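You operate a simulated robot arm through the tools that you are given. There is no shell and no other tool. Be economical: measure what you need, move in short steps, check, and stop when the job is done.

You run a simulated robot arm. Do the job below in one go: nothing can be reset, and whatever is moved stays where it is left.

JOB
Check the alarm of blue case 65 on ZERO and tag it.
Fine: press TEST, then feed ZERO; green tag on top if it shows ALARM, red if not; press ACK, then shut the lower black handle.

The check looks at the end state, three seconds after you hand in, the way a careful person would. Anything else that was tipped, shoved, dropped, spilled or broken makes it a failure.

ROBOT AND FRAMES
A 7-joint arm with a two-finger parallel gripper on a trunk, on a base that drives. Base frame: it is fixed to the floor where the robot stands at the start and does not move with it; the origin is under the middle of the robot, x ahead of it, y to its left, z up. Readings come in mm, rad, newtons and seconds.
With the tool pointing down near the work surface it reaches from about 340 to 760 mm from the robot's upright axis, wherever it stands. Its first joint turns from -2.007 to 2.007 rad. Places, roughly: ack button of blue case sixty-five [-200, -800, 900]; blue case [200, -500, 900]; lower black handle of the tall rack [100, -500, 900]; test button of blue case sixty-five [-100, -700, 900]; top of blue case sixty-five [-100, -800, 1100]. Payload 3.91 kg.
The TCP is the grasp point between the finger pads, 30 mm short of the fingertips. In the tool frame z runs along the fingers and y along their closing line. The gripper opens to 110 mm. The fingers are 20 mm wide and 10 mm thick; the gripper's body (48 by 112 mm) begins 55 mm behind the TCP.
Orientation is that of the tool frame in the base frame, as a unit quaternion [w, x, y, z]. With the fingers straight down and closing along the base's y, the tool's x points along the base's -x, its y along +y and its z along -z.

CONTROLS
- The arm moves only by the tool nudge_tool. Its argument "rows" is a list of rows, each an object (a shift or turn left out is 0, a gripper value left out holds the last) with "translation": the shift along the base's x, y, z in units of 250 mm (1.0 is 250 mm), a list of three; "rotation": the turn, a rotation vector about the base's x, y, z in units of 60 degrees (1.0 is 60 degrees), a list of three; "gripper": the finger opening in mm, from 0 to 110. In form: [{"translation": [tx, ty, tz], "rotation": [ax, ay, az], "gripper": gripper}, ...]. A call has 1 to 10 rows; each row is the pose to reach, as a shift and turn from the pose commanded when the call began. A call with a number of a shift or a turn outside -1 to 1 is refused whole. A row lasts 0.2 s, in which the tool goes at most 50 mm and 0.15 rad; a call with a longer step from one row to the next is refused whole, and so is a gripper value outside its range. Where a pose cannot be reached the arm comes as near as it can. A force on the tool above 40 N (or 10 N above the force at the start of the call, whichever is more), or a blocked arm, ends the call early, and 0.2 s more pass. Each finger travels about 108 mm/s and halts on what it meets, pressing with about 27 N; the grip force reading is that of the motor and also rises with nothing between the fingers. The clock runs only during rows and for 0.2 s after the last one: add rows that repeat a pose to give the fingers time. The reply holds the time, the measured pose of the TCP, the force on the tool along the base axes, the opening and the grip force, in the units named above and with some noise, with the torque about the TCP (base axes, N m) and any sound that the robot's microphone picked up.
- Cameras (640 x 400 px; columns grow to the right, rows downward): "scene" is now at [-45, 84.6, 1743.1]; the picture's right is [-0.93, -0.36, 0.00], its down [-0.29, 0.75, -0.60] and it looks along [0.22, -0.56, -0.80] (base axes); focal length 291 px, centre (320, 200). "wrist" rides on the gripper at [72, 17, -103] in the tool frame; the picture's right is [-0.23, 0.97, 0.00], its down [-0.76, -0.18, -0.62] and it looks along [-0.61, -0.14, 0.78] (tool axes); focal length 222 px, centre (320, 200). There is no depth. A picture from a camera that has moved, and an enlarged one, comes with that camera's place and axes in the base frame and with its lens. The place of the scene camera against the robot may be out by one fixed shift of up to 18 mm in any direction.
- snapshot(camera): a new picture of that camera. No time passes.
- move_column(by): slides the trunk up (or, below 0, down) by that many mm; the arm and the scene camera ride with it, the base frame stays. It gives what a move gives, with no picture.
- base_move(legs): drives the robot by 1 to 6 legs, each [ahead, turn to the left] in mm and rad, along the robot's own axes; the way and the turn of a leg run together, so that a leg with both is an arc; at most 1500 mm and 3.142 rad a leg. The arm and the cameras ride along, it lands a little off, and it stops where it bumps. It gives what a move gives.
- turn_head(pan, tilt): turns the head with the scene camera to pan (to the left, within 2.705 rad either way) and tilt (down, from -0.506 to 1.204), counted from straight ahead of the robot. It gives what a move gives.
- inspect(camera, box): a new picture of the part [left, top, right, bottom] of that camera's present view, enlarged. No time passes.
- sign_off(): hands the job in; it is judged then, once.

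Work in short steps. Places have to be worked out from the pictures, the camera data and where the tool is seen: move nearer, look again, correct. Check each grasp and each placing, and mend what went wrong. You have 120 turns and 82 pictures in all, those below and enlarged ones among them. Open the gripper and draw the arm clear of the work before you hand the job in, unless the task says otherwise; then end with one line.

The tools are called after "Request:" by a JSON object that holds its "method" and its "body". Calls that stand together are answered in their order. nudge_tool: Moves the arm, as the interface text tells. Its arguments: {"type":"object","properties":{"rows":{"type":"array"}},"required":["rows"]} The other tools are called the same way: move_column (by) slides the trunk up or down; base_move (legs) drives the base; turn_head (pan, tilt) turns the head that bears the scene camera; snapshot (camera) takes a picture; inspect (camera, box) takes an enlarged picture of a part of a camera's view; sign_off () hands the job in.

At the start:

```text
time_s: 0.0
tcp_pos: [200.9, -256.9, 1311.1]
ee_rot: [-0.001, 0.0, 1.0, 0.0]
wrist_force: [-0.1, -1.5, -0.7]
wrist_torque: [0.01, 0.02, 0.0]
gripper_width: 110.0
gripper_force: 0.1
trunk travel left (down, up): [-875.0, 115.0]
robot x, y, heading: [0.5, -1.2, -0.003]
head pan, tilt: [-1.203, 0.93]
```

scene: 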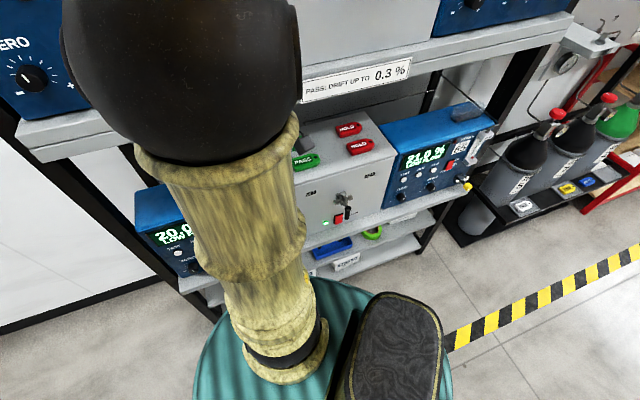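
wrist: 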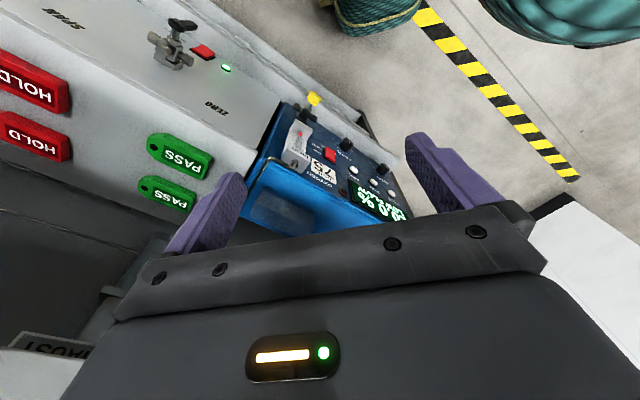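

The arm blocks part of the view; the rack with cases is on the robot's right. I enlarge parts of the scene view to read labels.

Request:
{"method": "inspect", "body": {"camera": "scene", "box": [290, 60, 530, 280]}}

Request:
{"method": "turn_head", "body": {"pan": -1.75, "tilt": 0.75}}

Request:
{"method": "snapshot", "body": {"camera": "scene"}}

```text
1.82 times, centred on (410, 170) of scene
camera zoom: at [-45.0, 84.6, 1743.1], right [-0.93, -0.36, 0.0], down [-0.29, 0.75, -0.6], along [0.22, -0.56, -0.8], focal length 529 px, centre (156, 254)
```

zoom: 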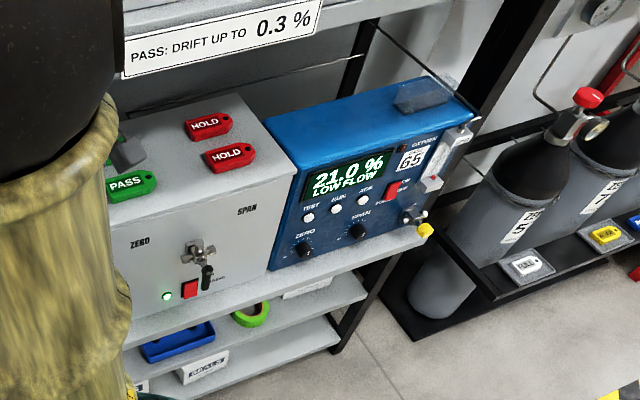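

```text
time_s: 1.0
tcp_pos: [200.5, -257.0, 1310.2]
ee_rot: [0.0, 0.001, 1.0, 0.0]
wrist_force: [1.3, 0.3, 0.0]
wrist_torque: [-0.02, 0.03, 0.04]
gripper_width: 109.8
gripper_force: 0.1
trunk travel left (down, up): [-875.0, 115.0]
robot x, y, heading: [0.1, -0.3, -0.002]
head pan, tilt: [-1.751, 0.75]
```

```text
78 pictures are left
camera scene: at [-86.4, 71.9, 1757.3], right [-0.98, 0.18, 0.0], down [0.12, 0.67, -0.73], along [-0.13, -0.72, -0.68], focal length 291 px, centre (320, 200)
```

scene: 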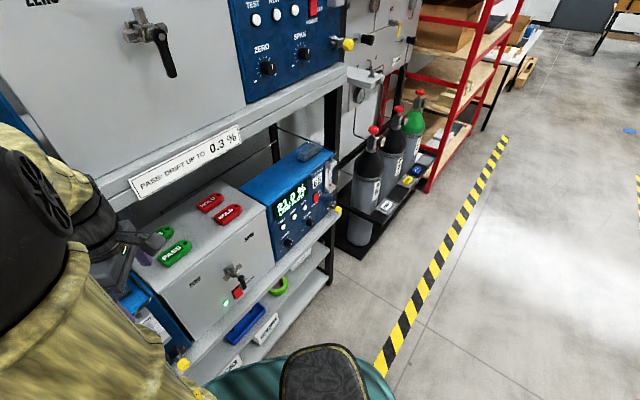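

I enlarge the blue case on the right and the valve panel.

Request:
{"method": "inspect", "body": {"camera": "scene", "box": [240, 130, 350, 270]}}

Request:
{"method": "inspect", "body": {"camera": "scene", "box": [130, 180, 290, 350]}}

Request:
{"method": "inspect", "body": {"camera": "scene", "box": [0, 0, 360, 200]}}

```text
2.86 times, centred on (295, 200) of scene
camera zoom: at [-86.4, 71.9, 1757.3], right [-0.98, 0.18, 0.0], down [0.12, 0.67, -0.73], along [-0.13, -0.72, -0.68], focal length 832 px, centre (391, 200)
```

zoom: 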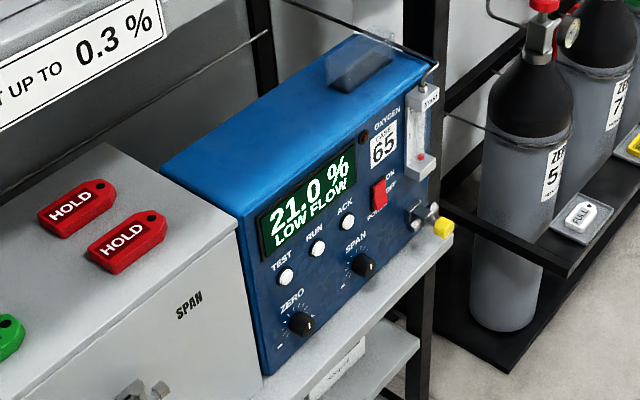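

```text
2.35 times, centred on (210, 265) of scene
camera zoom: at [-86.4, 71.9, 1757.3], right [-0.98, 0.18, 0.0], down [0.12, 0.67, -0.73], along [-0.13, -0.72, -0.68], focal length 685 px, centre (579, 47)
```

zoom: 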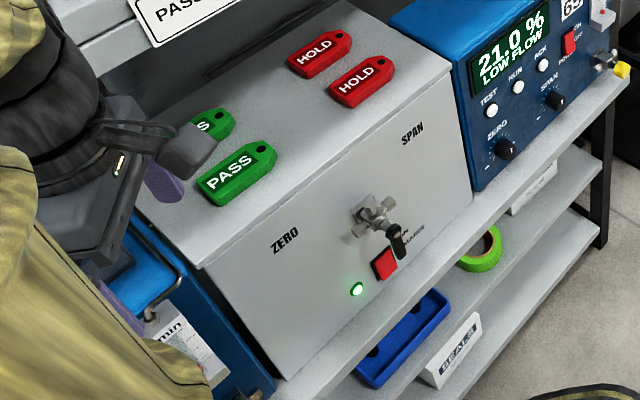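

```text
1.78 times, centred on (180, 100) of scene
camera zoom: at [-86.4, 71.9, 1757.3], right [-0.98, 0.18, 0.0], down [0.12, 0.67, -0.73], along [-0.13, -0.72, -0.68], focal length 517 px, centre (569, 378)
```

zoom: 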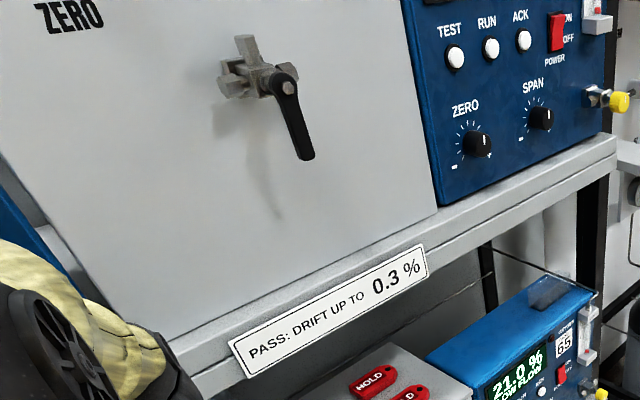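

The lower black handle points straight down (shut), between ZERO (left) and SPAN (right); case 65 stands right of the valve box. I turn the base to face the rack so I can judge geometry better.

Request:
{"method": "base_move", "body": {"legs": [[0, -0.93]]}}

Request:
{"method": "turn_head", "body": {"pan": -0.6, "tilt": 0.75}}

Request:
{"method": "snapshot", "body": {"camera": "scene"}}

Request:
{"method": "snapshot", "body": {"camera": "wrist"}}

```text
time_s: 4.8
tcp_pos: [-86.8, -313.5, 1310.6]
ee_rot: [0.0, 0.449, 0.894, 0.0]
wrist_force: [-0.1, 0.1, -0.8]
wrist_torque: [0.03, 0.02, 0.01]
gripper_width: 109.9
gripper_force: 0.0
trunk travel left (down, up): [-875.0, 115.0]
robot x, y, heading: [-0.8, 1.9, -0.93]
head pan, tilt: [-1.751, 0.75]
```

```text
time_s: 6.2
tcp_pos: [-86.2, -313.8, 1310.1]
ee_rot: [0.0, 0.448, 0.894, -0.001]
wrist_force: [0.4, -0.1, -0.7]
wrist_torque: [0.01, -0.01, -0.01]
gripper_width: 110.2
gripper_force: 0.0
trunk travel left (down, up): [-875.0, 115.0]
robot x, y, heading: [-1.8, 1.9, -0.933]
head pan, tilt: [-0.6, 0.75]
```

```text
74 pictures are left
camera scene: at [78.3, 57.1, 1757.3], right [-1.0, -0.04, 0.0], down [-0.03, 0.68, -0.73], along [0.03, -0.73, -0.68], focal length 291 px, centre (320, 200)
```

scene: 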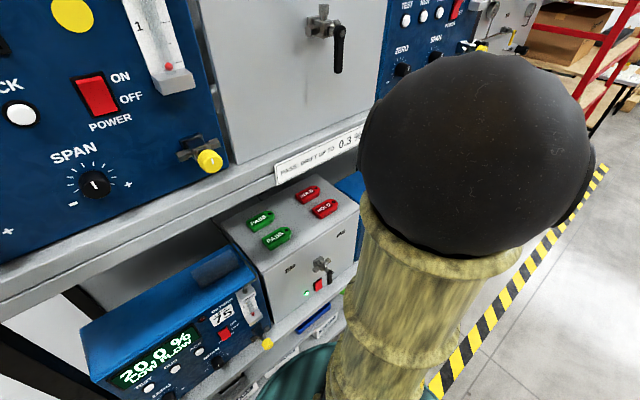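

```text
73 pictures are left
camera wrist: at [-116.1, -245.9, 1414.5], right [0.92, 0.4, 0.0], down [0.31, -0.72, 0.62], along [0.25, -0.57, -0.78], focal length 222 px, centre (320, 200)
```

wrist: 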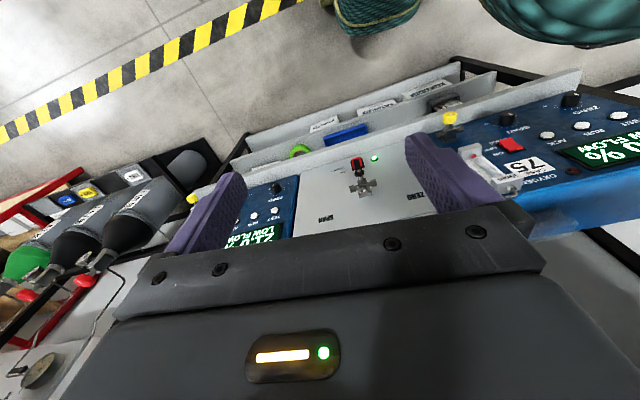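

By triangulating wrist views, the handle pivot is at about [106, -491, 960], the rack runs along (-0.72,-0.69), and I'm 450 mm from its face. I back off and move sideways to stand between the valve box and case 65, facing the rack.

Request:
{"method": "base_move", "body": {"legs": [[0, 1.24], [-277, 0], [0, -1.11]]}}

Request:
{"method": "turn_head", "body": {"pan": -0.3, "tilt": 0.75}}

Request:
{"method": "snapshot", "body": {"camera": "scene"}}

Request:
{"method": "snapshot", "body": {"camera": "wrist"}}

```text
time_s: 16.8
tcp_pos: [-306.3, -412.5, 1311.0]
ee_rot: [0.0, 0.384, 0.923, 0.0]
wrist_force: [-0.6, 1.0, -0.9]
wrist_torque: [-0.02, 0.03, 0.03]
gripper_width: 110.1
gripper_force: 0.1
trunk travel left (down, up): [-875.0, 115.0]
robot x, y, heading: [-267.8, -88.8, -0.786]
head pan, tilt: [-0.6, 0.75]
```

```text
time_s: 17.6
tcp_pos: [-306.0, -412.2, 1310.5]
ee_rot: [0.0, 0.383, 0.924, 0.0]
wrist_force: [-0.3, -0.7, 0.3]
wrist_torque: [0.02, 0.01, -0.01]
gripper_width: 110.0
gripper_force: 0.0
trunk travel left (down, up): [-875.0, 115.0]
robot x, y, heading: [-265.3, -86.2, -0.784]
head pan, tilt: [-0.3, 0.75]
```

```text
72 pictures are left
camera scene: at [-172.0, -11.1, 1757.3], right [-0.89, -0.46, 0.0], down [-0.32, 0.6, -0.73], along [0.34, -0.65, -0.68], focal length 291 px, centre (320, 200)
```

scene: 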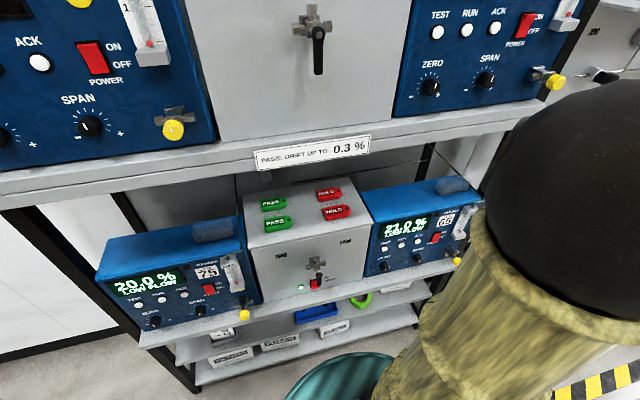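

```text
71 pictures are left
camera wrist: at [-344.4, -348.7, 1414.5], right [0.85, 0.53, 0.0], down [0.41, -0.66, 0.62], along [0.33, -0.53, -0.78], focal length 222 px, centre (320, 200)
```

wrist: 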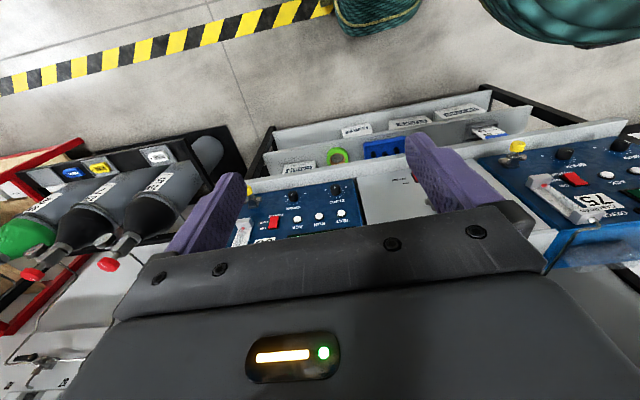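

Handle position is confirmed by this view too, but my reading of the TEST pixel is inconsistent. I enlarge both pictures.

Request:
{"method": "inspect", "body": {"camera": "scene", "box": [360, 160, 490, 290]}}

Request:
{"method": "inspect", "body": {"camera": "wrist", "box": [220, 100, 440, 240]}}

Request:
{"method": "inspect", "body": {"camera": "scene", "box": [240, 170, 380, 300]}}

```text
3.08 times, centred on (425, 225) of scene
camera zoom: at [-172.0, -11.1, 1757.3], right [-0.89, -0.46, 0.0], down [-0.32, 0.6, -0.73], along [0.34, -0.65, -0.68], focal length 896 px, centre (-3, 123)
```

zoom: 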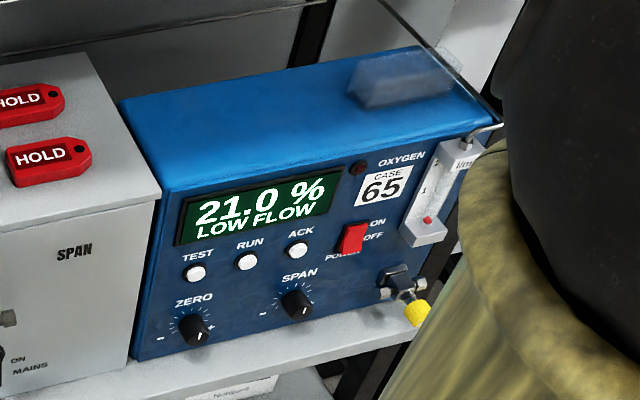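

```text
2.86 times, centred on (330, 170) of wrist
camera zoom: at [-344.4, -348.7, 1414.5], right [0.85, 0.53, 0.0], down [0.41, -0.66, 0.62], along [0.33, -0.53, -0.78], focal length 635 px, centre (291, 286)
```

zoom: 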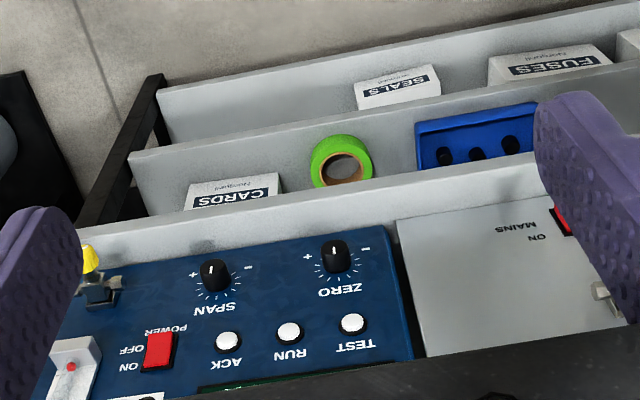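

```text
3.08 times, centred on (310, 235) of scene
camera zoom: at [-172.0, -11.1, 1757.3], right [-0.89, -0.46, 0.0], down [-0.32, 0.6, -0.73], along [0.34, -0.65, -0.68], focal length 896 px, centre (351, 92)
```

zoom: 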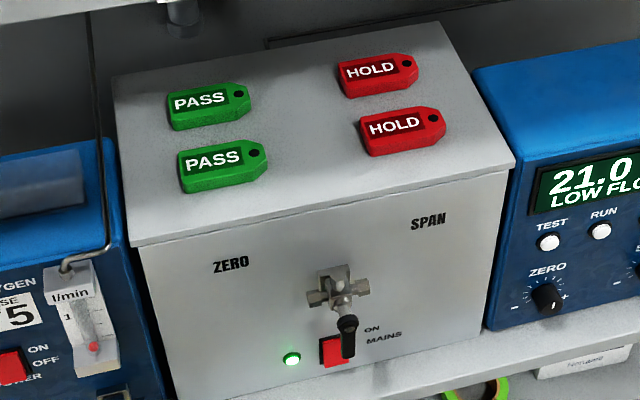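

TEST is at about [-84,-657,971], ACK at [-176,-731,978], and the handle near [106,-491,960]. I lower the trunk so the arm works at lower-shelf height.

Request:
{"method": "move_column", "body": {"by": -280}}

Request:
{"method": "snapshot", "body": {"camera": "scene"}}

```text
time_s: 20.5
tcp_pos: [-304.5, -412.3, 1030.1]
ee_rot: [-0.001, 0.384, 0.924, 0.0]
wrist_force: [0.2, 0.1, -0.3]
wrist_torque: [0.0, 0.02, -0.03]
gripper_width: 109.9
gripper_force: 0.1
trunk travel left (down, up): [-595.0, 395.0]
robot x, y, heading: [-265.1, -90.2, -0.791]
head pan, tilt: [-0.3, 0.75]
```

```text
67 pictures are left
camera scene: at [-171.9, -11.0, 1477.3], right [-0.89, -0.46, 0.0], down [-0.32, 0.6, -0.73], along [0.34, -0.65, -0.68], focal length 291 px, centre (320, 200)
```

scene: 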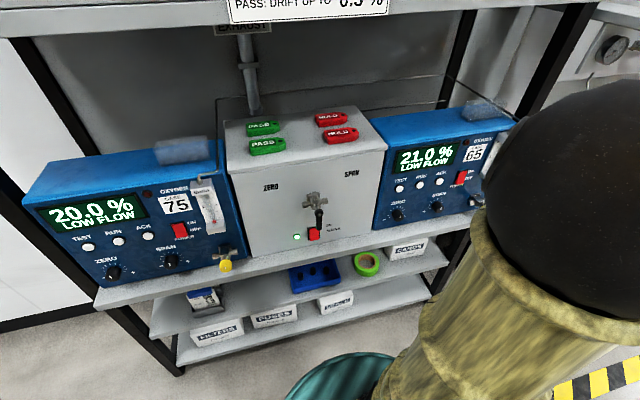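

Plenty of space under the upper shelf. I now pitch the tool toward horizontal while moving forward and closing the fingers.

Request:
{"method": "nudge_tool", "body": {"rows": [{"translation": [0.05, -0.055, -0.02], "rotation": [-0.088, -0.088, 0], "gripper": 0}, {"translation": [0.1, -0.11, -0.045], "rotation": [-0.176, -0.176, 0]}, {"translation": [0.15, -0.165, -0.07], "rotation": [-0.264, -0.264, 0]}, {"translation": [0.2, -0.22, -0.09], "rotation": [-0.352, -0.352, 0]}, {"translation": [0.25, -0.275, -0.11], "rotation": [-0.44, -0.44, 0]}, {"translation": [0.3, -0.33, -0.13], "rotation": [-0.528, -0.528, 0]}, {"translation": [0.35, -0.385, -0.155], "rotation": [-0.616, -0.616, 0]}, {"translation": [0.41, -0.44, -0.18], "rotation": [-0.703, -0.703, 0]}]}}

```text
time_s: 22.3
tcp_pos: [-202.9, -522.2, 986.0]
ee_rot: [0.46, 0.333, 0.801, -0.191]
wrist_force: [0.2, 0.3, 0.4]
wrist_torque: [-0.02, 0.02, 0.0]
gripper_width: 0.0
gripper_force: 27.1
trunk travel left (down, up): [-595.0, 395.0]
robot x, y, heading: [-261.9, -88.7, -0.786]
head pan, tilt: [-0.3, 0.75]
```

Tracking is good. I finish the pitch to horizontal with a slight yaw and then look with the wrist camera.

Request:
{"method": "nudge_tool", "body": {"rows": [{"translation": [0.04, -0.045, -0.01], "rotation": [-0.09, -0.09, -0.015]}, {"translation": [0.08, -0.09, -0.02], "rotation": [-0.18, -0.18, -0.03]}, {"translation": [0.12, -0.135, -0.03], "rotation": [-0.27, -0.27, -0.045]}, {"translation": [0.157, -0.18, -0.04], "rotation": [-0.358, -0.358, -0.067]}, {"translation": [0.157, -0.18, -0.04], "rotation": [-0.358, -0.358, -0.067]}]}}

Request:
{"method": "snapshot", "body": {"camera": "wrist"}}

Request:
{"method": "snapshot", "body": {"camera": "scene"}}

```text
time_s: 23.5
tcp_pos: [-163.7, -566.3, 975.6]
ee_rot: [0.647, 0.298, 0.641, -0.286]
wrist_force: [0.5, -0.5, -0.3]
wrist_torque: [-0.01, 0.02, 0.01]
gripper_width: 0.1
gripper_force: 27.1
trunk travel left (down, up): [-595.0, 395.0]
robot x, y, heading: [-264.7, -88.0, -0.782]
head pan, tilt: [-0.3, 0.75]
```

```text
66 pictures are left
camera wrist: at [-218.0, -477.2, 904.1], right [0.73, 0.64, 0.25], down [-0.56, 0.34, 0.76], along [0.4, -0.69, 0.6], focal length 222 px, centre (320, 200)
```

wrist: 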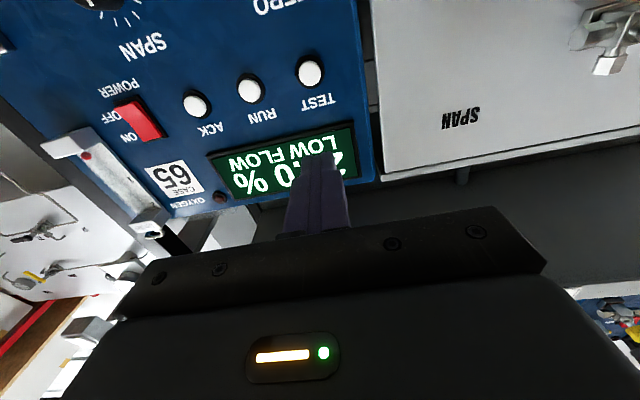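

```text
65 pictures are left
camera scene: at [-171.7, -11.3, 1477.3], right [-0.89, -0.46, 0.0], down [-0.32, 0.6, -0.73], along [0.34, -0.65, -0.68], focal length 291 px, centre (320, 200)
```

scene: 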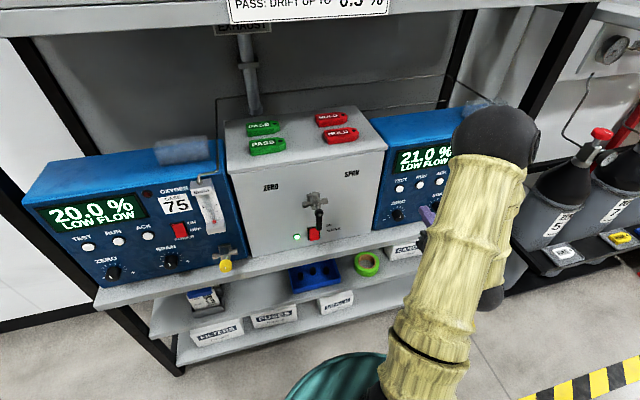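

Using two wrist views, TEST is at ≈(-63,-682,938) and ACK at ≈(-158,-774,936), with the face direction at about -46°. I line up 60 mm short of TEST and re-check.

Request:
{"method": "nudge_tool", "body": {"rows": [{"translation": [0.05, -0.07, -0.05], "rotation": [0, 0, 0.02]}, {"translation": [0.1, -0.14, -0.1], "rotation": [0, 0, 0.04]}, {"translation": [0.154, -0.204, -0.15], "rotation": [0, 0, 0.045]}, {"translation": [0.154, -0.204, -0.15], "rotation": [0, 0, 0.045]}]}}

Request:
{"method": "snapshot", "body": {"camera": "wrist"}}

```text
time_s: 24.5
tcp_pos: [-125.7, -618.9, 937.7]
ee_rot: [0.653, 0.283, 0.648, -0.271]
wrist_force: [0.4, 0.3, 0.0]
wrist_torque: [0.02, -0.04, -0.01]
gripper_width: 0.1
gripper_force: 26.9
trunk travel left (down, up): [-595.0, 395.0]
robot x, y, heading: [-265.7, -88.1, -0.787]
head pan, tilt: [-0.3, 0.75]
```

```text
64 pictures are left
camera wrist: at [-183.7, -531.1, 866.3], right [0.7, 0.67, 0.25], down [-0.57, 0.32, 0.76], along [0.43, -0.67, 0.6], focal length 222 px, centre (320, 200)
```

wrist: 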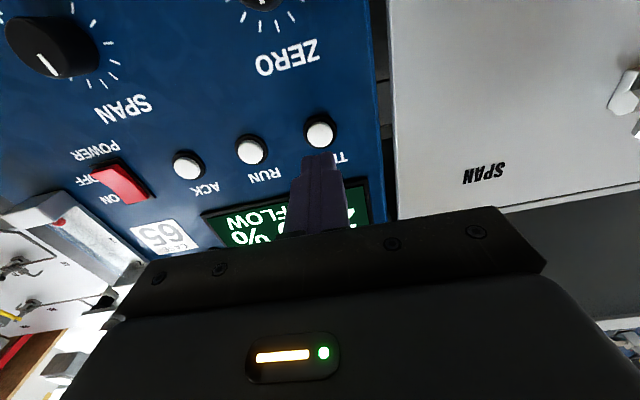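

Aligned within 1 mm; the tip is ~58 mm short of the TEST button. I push in slow steps to ~6 mm past contact and read the force.

Request:
{"method": "nudge_tool", "body": {"rows": [{"translation": [0.07, -0.0725, 0.004]}, {"translation": [0.125, -0.13, 0.004]}, {"translation": [0.1497, -0.1557, 0.004]}, {"translation": [0.158, -0.1645, 0.004]}, {"translation": [0.166, -0.173, 0.004]}, {"translation": [0.1745, -0.1815, 0.004]}]}}

Request:
{"method": "inspect", "body": {"camera": "scene", "box": [360, 110, 520, 250]}}

Request:
{"method": "snapshot", "body": {"camera": "wrist"}}

```text
time_s: 26.0
tcp_pos: [-85.7, -659.9, 938.2]
ee_rot: [0.651, 0.287, 0.648, -0.272]
wrist_force: [-10.7, 21.2, 4.4]
wrist_torque: [-0.2, -0.09, 0.14]
gripper_width: 0.0
gripper_force: 27.1
trunk travel left (down, up): [-595.0, 395.0]
robot x, y, heading: [-263.7, -86.7, -0.788]
head pan, tilt: [-0.3, 0.75]
heard: click
stopped in row 6: the force on the tool passed its limit at 42 N (the readings are from after the stop); the commanded pose is now the measured one
```

```text
2.86 times, centred on (440, 180) of scene
camera zoom: at [-173.4, -7.5, 1477.4], right [-0.89, -0.46, 0.0], down [-0.32, 0.6, -0.73], along [0.34, -0.65, -0.68], focal length 832 px, centre (-23, 257)
```

zoom: 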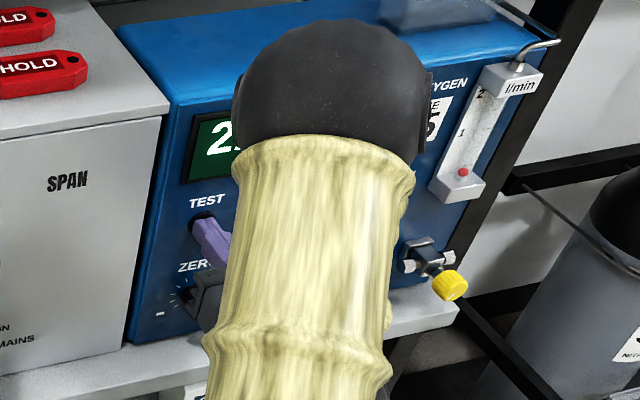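

```text
62 pictures are left
camera wrist: at [-143.6, -571.7, 868.0], right [0.7, 0.67, 0.25], down [-0.57, 0.31, 0.76], along [0.43, -0.67, 0.6], focal length 222 px, centre (320, 200)
```

wrist: 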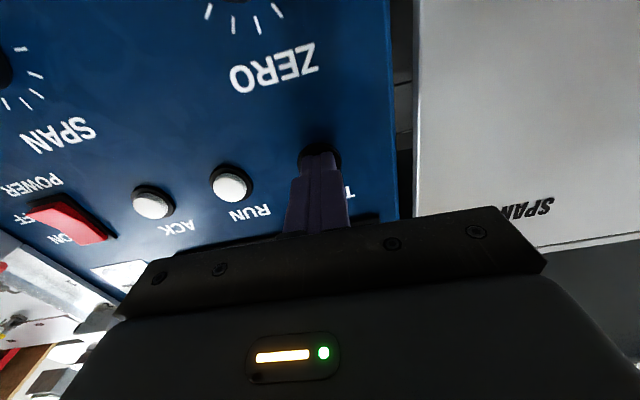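

A click was heard and the button is pressed. I retract 110 mm and check the display.

Request:
{"method": "nudge_tool", "body": {"rows": [{"translation": [-0.1, 0.1, 0]}, {"translation": [-0.2, 0.2, 0]}, {"translation": [-0.3, 0.31, 0]}, {"translation": [-0.36, 0.38, 0]}, {"translation": [-0.36, 0.38, 0]}]}}

Request:
{"method": "snapshot", "body": {"camera": "scene"}}

Request:
{"method": "snapshot", "body": {"camera": "wrist"}}

```text
time_s: 27.2
tcp_pos: [-172.5, -566.2, 935.4]
ee_rot: [0.651, 0.286, 0.649, -0.271]
wrist_force: [0.3, 0.0, 0.5]
wrist_torque: [-0.03, -0.01, 0.01]
gripper_width: 0.1
gripper_force: 27.2
trunk travel left (down, up): [-595.0, 395.0]
robot x, y, heading: [-264.1, -86.0, -0.788]
head pan, tilt: [-0.3, 0.75]
```

```text
61 pictures are left
camera scene: at [-171.8, -11.2, 1477.3], right [-0.89, -0.46, 0.0], down [-0.32, 0.6, -0.73], along [0.34, -0.65, -0.68], focal length 291 px, centre (320, 200)
```

scene: 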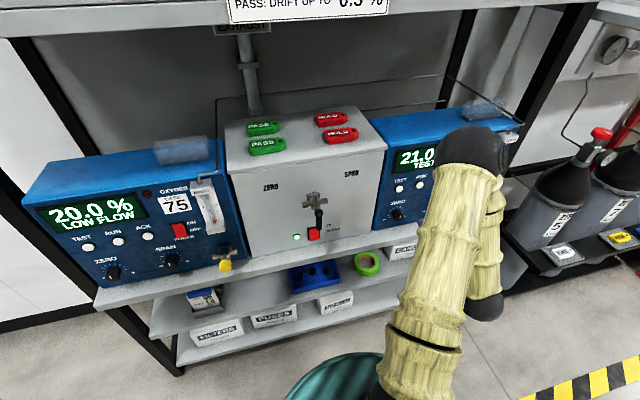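

```text
60 pictures are left
camera wrist: at [-230.7, -478.0, 865.8], right [0.7, 0.67, 0.25], down [-0.57, 0.31, 0.76], along [0.43, -0.68, 0.6], focal length 222 px, centre (320, 200)
```

wrist: 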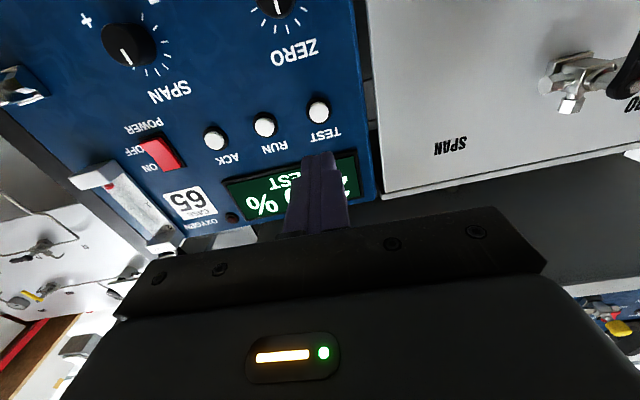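

Display 65 now shows TEST. I move left to look at the lower black handle.

Request:
{"method": "nudge_tool", "body": {"rows": [{"translation": [0.077, 0.111, 0]}, {"translation": [0.154, 0.222, 0]}, {"translation": [0.231, 0.333, 0]}, {"translation": [0.308, 0.444, 0]}, {"translation": [0.385, 0.555, 0]}, {"translation": [0.464, 0.668, 0]}, {"translation": [0.464, 0.668, 0]}]}}

Request:
{"method": "snapshot", "body": {"camera": "wrist"}}

Request:
{"method": "snapshot", "body": {"camera": "scene"}}

```text
time_s: 28.8
tcp_pos: [-37.7, -542.6, 914.9]
ee_rot: [0.651, 0.286, 0.649, -0.269]
wrist_force: [0.5, 0.1, 0.4]
wrist_torque: [0.02, -0.02, 0.01]
gripper_width: 0.0
gripper_force: 26.9
out of reach, approached as far as the arm can: row 1, 2, 3, 4, 5, 6, 7
trunk travel left (down, up): [-595.0, 395.0]
robot x, y, heading: [-265.9, -88.1, -0.788]
head pan, tilt: [-0.3, 0.75]
```

```text
59 pictures are left
camera wrist: at [-95.5, -454.1, 844.0], right [0.7, 0.67, 0.25], down [-0.57, 0.31, 0.76], along [0.43, -0.68, 0.6], focal length 222 px, centre (320, 200)
```

wrist: 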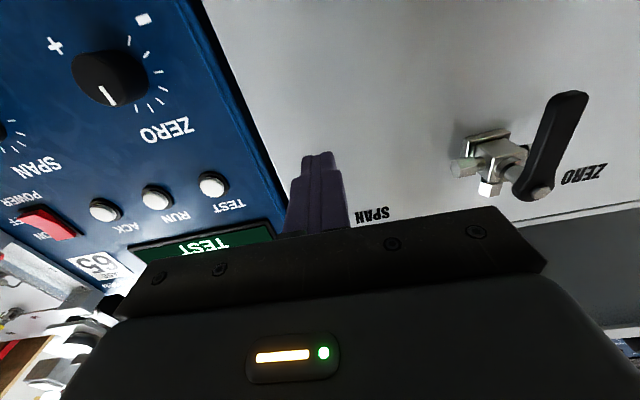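

```text
58 pictures are left
camera scene: at [-171.8, -11.1, 1477.3], right [-0.89, -0.46, 0.0], down [-0.32, 0.6, -0.73], along [0.34, -0.65, -0.68], focal length 291 px, centre (320, 200)
```

scene: 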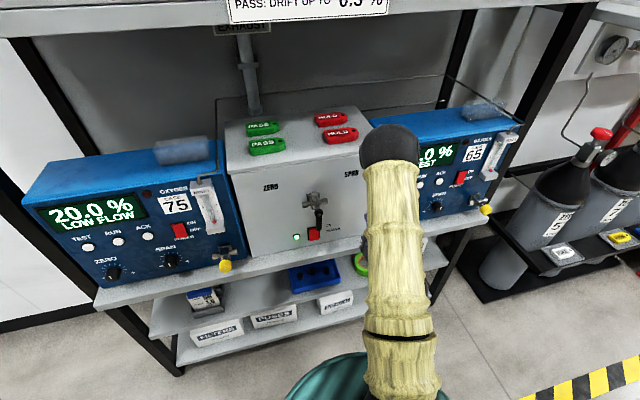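

The arm is too close to the rack for the handle: lever hub ≈(84,-459,972) and tip ≈(83,-462,911). I back the base straight away 150 mm for room.

Request:
{"method": "base_move", "body": {"legs": [[-150, 0]]}}

Request:
{"method": "nudge_tool", "body": {"rows": [{"translation": [0.09, 0.09, 0]}, {"translation": [0.18, 0.18, 0]}, {"translation": [0.27, 0.27, 0]}, {"translation": [0.36, 0.36, 0.0]}, {"translation": [0.36, 0.36, 0]}]}}

Request:
{"method": "snapshot", "body": {"camera": "wrist"}}

```text
time_s: 30.3
tcp_pos: [-142.3, -437.2, 916.2]
ee_rot: [0.651, 0.286, 0.649, -0.27]
wrist_force: [0.1, -0.6, 0.4]
wrist_torque: [-0.03, -0.01, 0.02]
gripper_width: 0.1
gripper_force: 27.6
trunk travel left (down, up): [-595.0, 395.0]
robot x, y, heading: [-371.2, 17.5, -0.79]
head pan, tilt: [-0.3, 0.75]
```

```text
time_s: 31.5
tcp_pos: [-80.2, -414.0, 903.8]
ee_rot: [0.651, 0.285, 0.649, -0.27]
wrist_force: [0.7, -1.5, 0.0]
wrist_torque: [0.02, -0.01, 0.01]
gripper_width: 0.0
gripper_force: 27.0
out of reach, approached as far as the arm can: row 1, 2, 3, 4, 5
trunk travel left (down, up): [-595.0, 395.0]
robot x, y, heading: [-370.1, 18.9, -0.785]
head pan, tilt: [-0.3, 0.75]
```

```text
57 pictures are left
camera wrist: at [-138.4, -325.7, 832.9], right [0.7, 0.67, 0.25], down [-0.57, 0.31, 0.76], along [0.43, -0.67, 0.6], focal length 222 px, centre (320, 200)
```

wrist: 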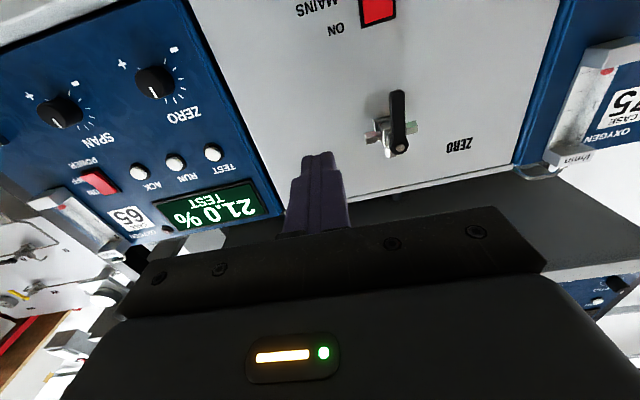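

The two wrist views agree: lever hub ≈(76,-459,968), tip ≈(81,-462,909). I stage the closed fingers to the right of the lever, short of it.

Request:
{"method": "nudge_tool", "body": {"rows": [{"translation": [0.15, -0.05, 0.03]}, {"translation": [0.3, -0.1, 0.06]}, {"translation": [0.376, -0.128, 0.084]}, {"translation": [0.376, -0.128, 0.084]}]}}

Request:
{"method": "snapshot", "body": {"camera": "wrist"}}

```text
time_s: 32.5
tcp_pos: [-23.8, -470.1, 932.2]
ee_rot: [0.655, 0.278, 0.654, -0.259]
wrist_force: [0.5, -0.5, -0.1]
wrist_torque: [-0.02, -0.01, 0.02]
gripper_width: 0.0
gripper_force: 27.1
out of reach, approached as far as the arm can: row 1, 2, 3, 4
trunk travel left (down, up): [-595.0, 395.0]
robot x, y, heading: [-368.2, 18.8, -0.787]
head pan, tilt: [-0.3, 0.75]
```

```text
56 pictures are left
camera wrist: at [-83.5, -383.9, 862.4], right [0.68, 0.69, 0.25], down [-0.58, 0.29, 0.76], along [0.45, -0.67, 0.6], focal length 222 px, centre (320, 200)
```

wrist: 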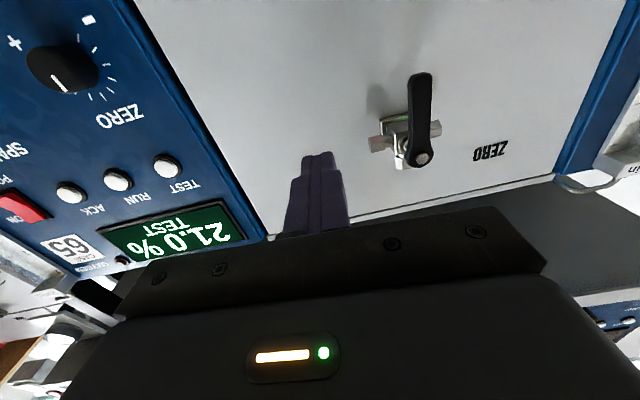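

The arm hits a joint limit when reaching left, but it was comfortable with targets ~240 mm right of centre. I'll retract the arm to the right first, then shift the base to the left.

Request:
{"method": "nudge_tool", "body": {"rows": [{"translation": [-0.13, 0.01, 0.01]}, {"translation": [-0.29, 0.02, 0.01]}, {"translation": [-0.45, 0.03, 0.01]}, {"translation": [-0.61, 0.04, 0.01]}, {"translation": [-0.77, 0.05, 0.01]}, {"translation": [-0.927, 0.05, 0.01]}, {"translation": [-0.927, 0.05, 0.01]}]}}

```text
time_s: 34.1
tcp_pos: [-255.3, -457.8, 935.2]
ee_rot: [0.651, 0.286, 0.649, -0.27]
wrist_force: [-0.2, 0.3, 0.4]
wrist_torque: [-0.04, 0.02, 0.0]
gripper_width: 0.1
gripper_force: 26.9
trunk travel left (down, up): [-595.0, 395.0]
robot x, y, heading: [-370.3, 20.7, -0.792]
head pan, tilt: [-0.3, 0.75]
```

Position is as planned and orientation is restored. I now drive left parallel to the rack and then forward.

Request:
{"method": "base_move", "body": {"legs": [[0, 1.555], [211, 0], [0, -1.565], [110, 0]]}}

Request:
{"method": "turn_head", "body": {"pan": -0.1, "tilt": 0.75}}

Request:
{"method": "snapshot", "body": {"camera": "wrist"}}

Request:
{"method": "snapshot", "body": {"camera": "scene"}}

```text
time_s: 47.8
tcp_pos: [-26.2, -387.4, 934.8]
ee_rot: [0.651, 0.286, 0.649, -0.271]
wrist_force: [-0.2, -0.1, -0.2]
wrist_torque: [0.06, -0.01, -0.02]
gripper_width: 0.0
gripper_force: 26.9
trunk travel left (down, up): [-595.0, 395.0]
robot x, y, heading: [-136.5, 88.8, -0.786]
head pan, tilt: [-0.3, 0.75]
```

```text
time_s: 48.5
tcp_pos: [-25.8, -387.0, 934.2]
ee_rot: [0.65, 0.288, 0.649, -0.271]
wrist_force: [0.2, 0.8, -0.1]
wrist_torque: [-0.01, 0.01, 0.0]
gripper_width: 0.0
gripper_force: 27.5
trunk travel left (down, up): [-595.0, 395.0]
robot x, y, heading: [-137.6, 88.8, -0.792]
head pan, tilt: [-0.099, 0.75]
```

```text
55 pictures are left
camera wrist: at [-83.5, -298.7, 863.8], right [0.7, 0.67, 0.25], down [-0.57, 0.32, 0.76], along [0.43, -0.68, 0.6], focal length 222 px, centre (320, 200)
```

wrist: 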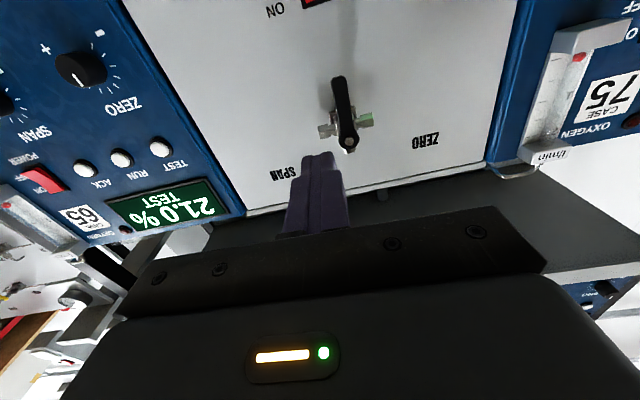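

```text
54 pictures are left
camera scene: at [-31.8, 174.4, 1477.3], right [-0.78, -0.63, 0.0], down [-0.43, 0.53, -0.73], along [0.46, -0.57, -0.68], focal length 291 px, centre (320, 200)
```

scene: 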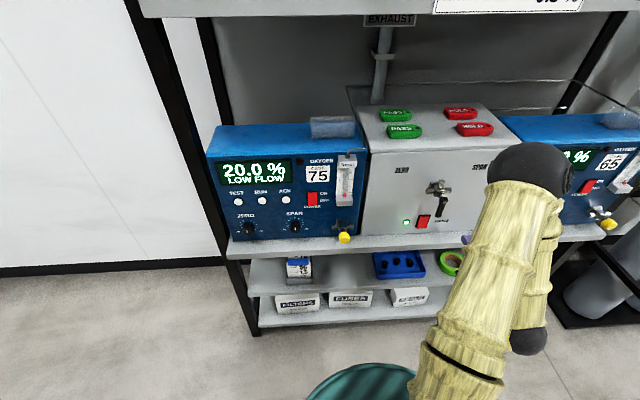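

From here the lever is well within reach. I advance the closed fingers to just right of the lever (tip slightly past its plane).

Request:
{"method": "nudge_tool", "body": {"rows": [{"translation": [0.08, -0.09, -0.048]}, {"translation": [0.18, -0.2, -0.048]}, {"translation": [0.287, -0.322, -0.048]}, {"translation": [0.287, -0.322, -0.048]}]}}

Request:
{"method": "snapshot", "body": {"camera": "wrist"}}

Request:
{"method": "inspect", "body": {"camera": "scene", "box": [360, 130, 520, 260]}}

```text
time_s: 49.5
tcp_pos: [45.8, -468.5, 922.7]
ee_rot: [0.65, 0.288, 0.648, -0.273]
wrist_force: [0.2, -0.2, -0.5]
wrist_torque: [0.04, 0.0, -0.02]
gripper_width: 0.0
gripper_force: 27.0
trunk travel left (down, up): [-595.0, 395.0]
robot x, y, heading: [-138.7, 83.1, -0.791]
head pan, tilt: [-0.099, 0.75]
```

```text
53 pictures are left
camera wrist: at [-11.6, -380.0, 852.6], right [0.7, 0.66, 0.25], down [-0.57, 0.32, 0.76], along [0.43, -0.68, 0.6], focal length 222 px, centre (320, 200)
```

wrist: 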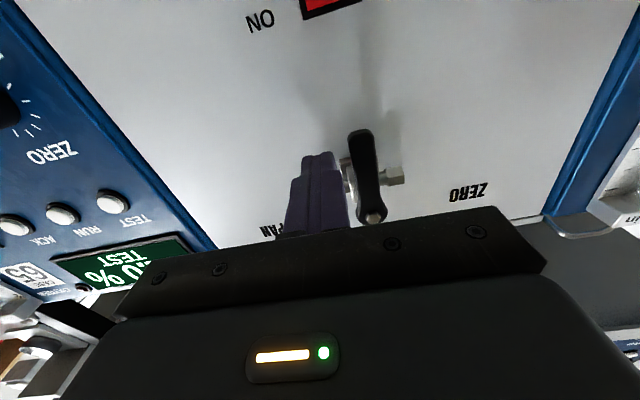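

```text
3.08 times, centred on (440, 195) of scene
camera zoom: at [-31.6, 174.4, 1477.2], right [-0.78, -0.63, 0.0], down [-0.43, 0.53, -0.73], along [0.46, -0.57, -0.68], focal length 896 px, centre (-49, 215)
```

zoom: 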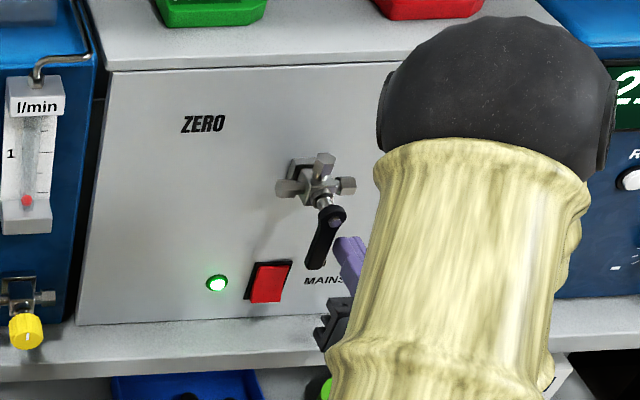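

The finger sits right of the lever, clear of the mains switch. I sweep it along an arc left and up to swing the lever to ZERO.

Request:
{"method": "nudge_tool", "body": {"rows": [{"translation": [0.0316, 0.0306, 0]}, {"translation": [0.0618, 0.0598, -0.016]}, {"translation": [0.1044, 0.1009, -0.012]}, {"translation": [0.1314, 0.127, -0.008]}, {"translation": [0.1705, 0.1649, 0.03]}, {"translation": [0.1941, 0.1877, 0.06]}, {"translation": [0.205, 0.198, 0.09]}, {"translation": [0.2128, 0.2057, 0.113]}]}}

Request:
{"method": "snapshot", "body": {"camera": "wrist"}}

Request:
{"method": "inspect", "body": {"camera": "scene", "box": [360, 130, 520, 260]}}

```text
time_s: 51.3
tcp_pos: [97.5, -416.7, 948.2]
ee_rot: [0.648, 0.29, 0.651, -0.269]
wrist_force: [-4.2, -2.3, -15.8]
wrist_torque: [0.19, 0.16, -0.03]
gripper_width: 0.1
gripper_force: 26.8
trunk travel left (down, up): [-595.0, 395.0]
robot x, y, heading: [-137.2, 88.5, -0.788]
head pan, tilt: [-0.099, 0.75]
```

```text
51 pictures are left
camera wrist: at [40.6, -328.2, 877.8], right [0.71, 0.66, 0.25], down [-0.56, 0.31, 0.77], along [0.43, -0.68, 0.59], focal length 222 px, centre (320, 200)
```

wrist: 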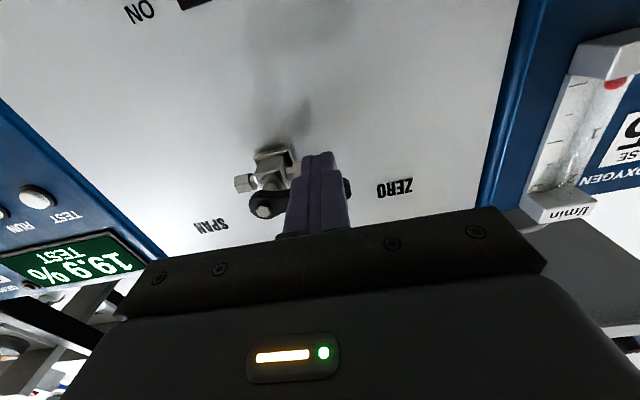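

```text
3.08 times, centred on (440, 195) of scene
camera zoom: at [-31.8, 172.7, 1477.0], right [-0.78, -0.63, 0.0], down [-0.43, 0.53, -0.73], along [0.46, -0.57, -0.68], focal length 896 px, centre (-49, 215)
```

zoom: 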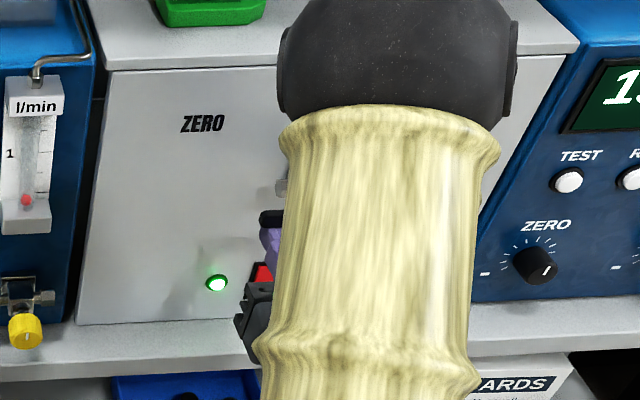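

The lever is nearly horizontal toward ZERO and the display is falling (19.9 %). I lower the finger slightly off the lever, retract, and look.

Request:
{"method": "nudge_tool", "body": {"rows": [{"translation": [0, 0, -0.04]}, {"translation": [-0.1, 0.1, -0.04]}, {"translation": [-0.22, 0.23, -0.04]}, {"translation": [-0.3, 0.31, -0.04]}, {"translation": [-0.42, 0.19, -0.04]}, {"translation": [-0.54, 0.07, -0.04]}, {"translation": [-0.54, 0.07, -0.04]}]}}

Request:
{"method": "snapshot", "body": {"camera": "wrist"}}

Request:
{"method": "snapshot", "body": {"camera": "scene"}}

```text
time_s: 52.9
tcp_pos: [-37.0, -399.9, 939.9]
ee_rot: [0.65, 0.288, 0.648, -0.272]
wrist_force: [-0.3, -1.1, 0.9]
wrist_torque: [0.02, 0.05, 0.06]
gripper_width: 0.0
gripper_force: 27.3
out of reach, approached as far as the arm can: row 3, 4, 5
trunk travel left (down, up): [-595.0, 395.0]
robot x, y, heading: [-138.2, 84.7, -0.789]
head pan, tilt: [-0.099, 0.75]
```

```text
49 pictures are left
camera wrist: at [-94.4, -311.4, 869.5], right [0.7, 0.67, 0.25], down [-0.57, 0.32, 0.76], along [0.43, -0.68, 0.6], focal length 222 px, centre (320, 200)
```

wrist: 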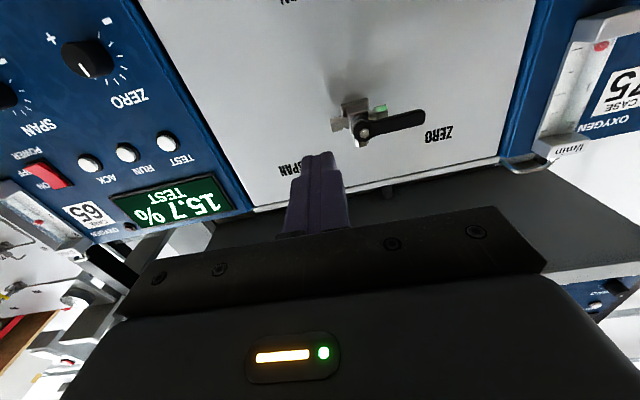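

```text
48 pictures are left
camera scene: at [-32.0, 174.2, 1477.3], right [-0.78, -0.63, 0.0], down [-0.43, 0.53, -0.73], along [0.46, -0.57, -0.68], focal length 291 px, centre (320, 200)
```

scene: 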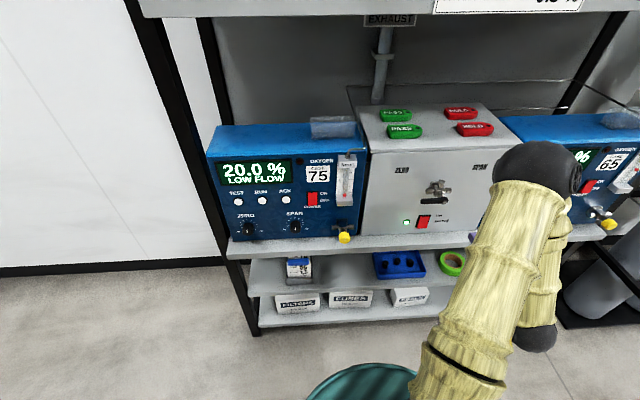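

Lever is at ZERO and the reading falls (15.7 %). While it settles, I pitch the tool back to pointing down and raise it for the tag.

Request:
{"method": "nudge_tool", "body": {"rows": [{"translation": [-0.02, 0.02, 0.07], "rotation": [0.088, 0.088, 0], "gripper": 70}, {"translation": [-0.04, 0.04, 0.14], "rotation": [0.176, 0.176, 0]}, {"translation": [-0.06, 0.06, 0.21], "rotation": [0.264, 0.264, 0]}, {"translation": [-0.08, 0.08, 0.28], "rotation": [0.352, 0.352, 0]}, {"translation": [-0.1, 0.1, 0.35], "rotation": [0.44, 0.44, 0]}, {"translation": [-0.1, 0.1, 0.42], "rotation": [0.528, 0.528, 0]}, {"translation": [-0.1, 0.1, 0.49], "rotation": [0.616, 0.616, 0]}, {"translation": [-0.1, 0.1, 0.56], "rotation": [0.703, 0.703, 0]}]}}

Request:
{"method": "nudge_tool", "body": {"rows": [{"translation": [0, 0, 0.07], "rotation": [0.09, 0.09, 0]}, {"translation": [0, 0, 0.14], "rotation": [0.18, 0.18, 0]}, {"translation": [0, 0, 0.21], "rotation": [0.27, 0.27, 0]}, {"translation": [0, 0, 0.28], "rotation": [0.358, 0.358, 0]}, {"translation": [0, 0, 0.28], "rotation": [0.358, 0.358, 0]}]}}

Request:
{"method": "snapshot", "body": {"camera": "wrist"}}

Request:
{"method": "snapshot", "body": {"camera": "scene"}}

```text
time_s: 54.7
tcp_pos: [-60.1, -374.1, 1081.5]
ee_rot: [0.235, 0.382, 0.887, -0.109]
wrist_force: [0.8, 0.4, 0.8]
wrist_torque: [0.0, -0.01, -0.01]
gripper_width: 70.3
gripper_force: 0.1
trunk travel left (down, up): [-595.0, 395.0]
robot x, y, heading: [-139.4, 86.8, -0.792]
head pan, tilt: [-0.099, 0.75]
```

```text
time_s: 55.9
tcp_pos: [-61.1, -372.3, 1151.7]
ee_rot: [-0.009, 0.394, 0.919, -0.012]
wrist_force: [-0.2, -0.3, -0.5]
wrist_torque: [-0.01, 0.0, -0.01]
gripper_width: 70.1
gripper_force: 0.0
trunk travel left (down, up): [-595.0, 395.0]
robot x, y, heading: [-141.0, 85.0, -0.789]
head pan, tilt: [-0.099, 0.75]
```

```text
47 pictures are left
camera wrist: at [-95.6, -307.8, 1255.7], right [0.86, 0.51, -0.03], down [0.41, -0.66, 0.62], along [0.3, -0.55, -0.78], focal length 222 px, centre (320, 200)
```

wrist: 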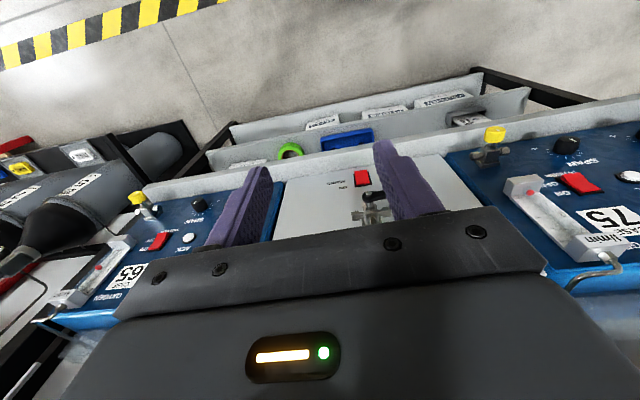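

```text
46 pictures are left
camera scene: at [-31.9, 174.6, 1477.3], right [-0.78, -0.63, 0.0], down [-0.43, 0.53, -0.73], along [0.46, -0.57, -0.68], focal length 291 px, centre (320, 200)
```

scene: 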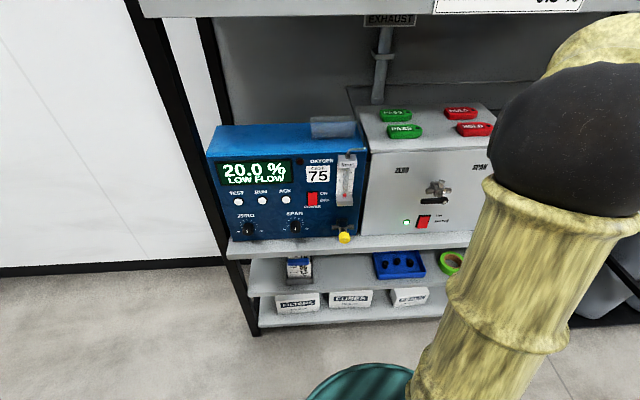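

Arm hides the case 65 display from the head camera. I swing the tool left to uncover the display.

Request:
{"method": "nudge_tool", "body": {"rows": [{"translation": [0.08, 0.08, 0.0]}, {"translation": [0.18, 0.18, 0.0]}, {"translation": [0.3, 0.3, 0.0]}, {"translation": [0.42, 0.42, 0.0]}, {"translation": [0.54, 0.54, 0.0]}, {"translation": [0.54, 0.54, 0.0]}]}}

Request:
{"method": "turn_head", "body": {"pan": -0.3, "tilt": 0.7}}

Request:
{"method": "snapshot", "body": {"camera": "scene"}}

```text
time_s: 57.3
tcp_pos: [73.6, -238.3, 1150.6]
ee_rot: [-0.008, 0.393, 0.919, -0.011]
wrist_force: [-0.6, 0.1, -0.3]
wrist_torque: [-0.01, -0.01, 0.01]
gripper_width: 69.8
gripper_force: 0.0
trunk travel left (down, up): [-595.0, 395.0]
robot x, y, heading: [-142.4, 84.5, -0.788]
head pan, tilt: [-0.099, 0.75]
```

```text
time_s: 58.0
tcp_pos: [73.8, -239.5, 1149.9]
ee_rot: [-0.009, 0.393, 0.919, -0.011]
wrist_force: [-0.3, 0.6, 0.0]
wrist_torque: [0.02, -0.01, 0.03]
gripper_width: 70.1
gripper_force: 0.1
trunk travel left (down, up): [-595.0, 395.0]
robot x, y, heading: [-141.5, 90.1, -0.788]
head pan, tilt: [-0.3, 0.7]
```

```text
45 pictures are left
camera scene: at [-44.6, 163.6, 1481.5], right [-0.89, -0.46, 0.0], down [-0.3, 0.57, -0.76], along [0.35, -0.68, -0.64], focal length 291 px, centre (320, 200)
```

scene: 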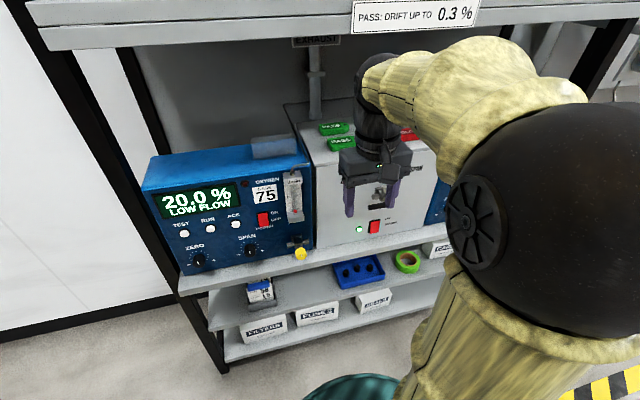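

From here the elbow blocks case 65. I drive back to the earlier spot, between the valve box and case 65, which suits the tags too.

Request:
{"method": "base_move", "body": {"legs": [[0, 1.555], [-210, 0], [0, -1.555]]}}

Request:
{"method": "turn_head", "body": {"pan": -0.3, "tilt": 0.7}}

Request:
{"method": "snapshot", "body": {"camera": "scene"}}

Request:
{"method": "snapshot", "body": {"camera": "wrist"}}

```text
time_s: 70.8
tcp_pos: [-73.9, -380.6, 1149.9]
ee_rot: [-0.008, 0.39, 0.921, -0.011]
wrist_force: [-0.6, 0.3, 0.1]
wrist_torque: [0.02, -0.02, -0.02]
gripper_width: 69.8
gripper_force: 0.0
trunk travel left (down, up): [-595.0, 395.0]
robot x, y, heading: [-289.1, -55.6, -0.781]
head pan, tilt: [-0.3, 0.7]
```

```text
time_s: 71.4
tcp_pos: [-72.3, -380.7, 1149.7]
ee_rot: [-0.009, 0.39, 0.921, -0.011]
wrist_force: [-0.2, -0.5, -0.3]
wrist_torque: [0.01, -0.03, 0.04]
gripper_width: 70.1
gripper_force: 0.1
trunk travel left (down, up): [-595.0, 395.0]
robot x, y, heading: [-288.9, -56.9, -0.783]
head pan, tilt: [-0.3, 0.7]
```

```text
44 pictures are left
camera scene: at [-194.4, 20.8, 1481.5], right [-0.88, -0.47, 0.0], down [-0.3, 0.57, -0.76], along [0.36, -0.68, -0.64], focal length 291 px, centre (320, 200)
```

scene: 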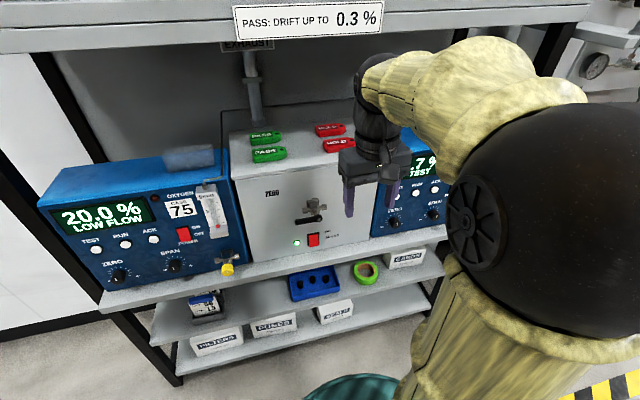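

```text
43 pictures are left
camera wrist: at [-108.6, -315.7, 1254.7], right [0.86, 0.51, -0.03], down [0.42, -0.66, 0.62], along [0.3, -0.55, -0.78], focal length 222 px, centre (320, 200)
```

wrist: 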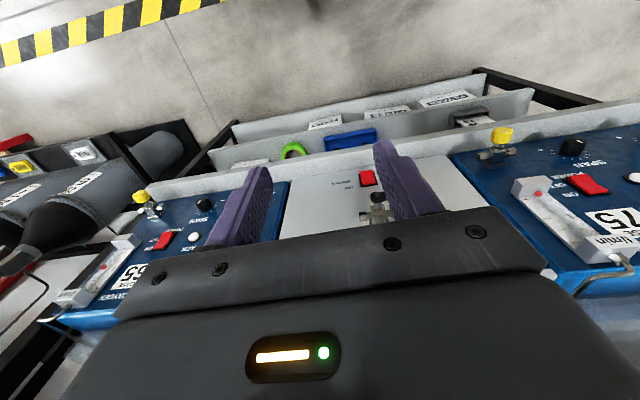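

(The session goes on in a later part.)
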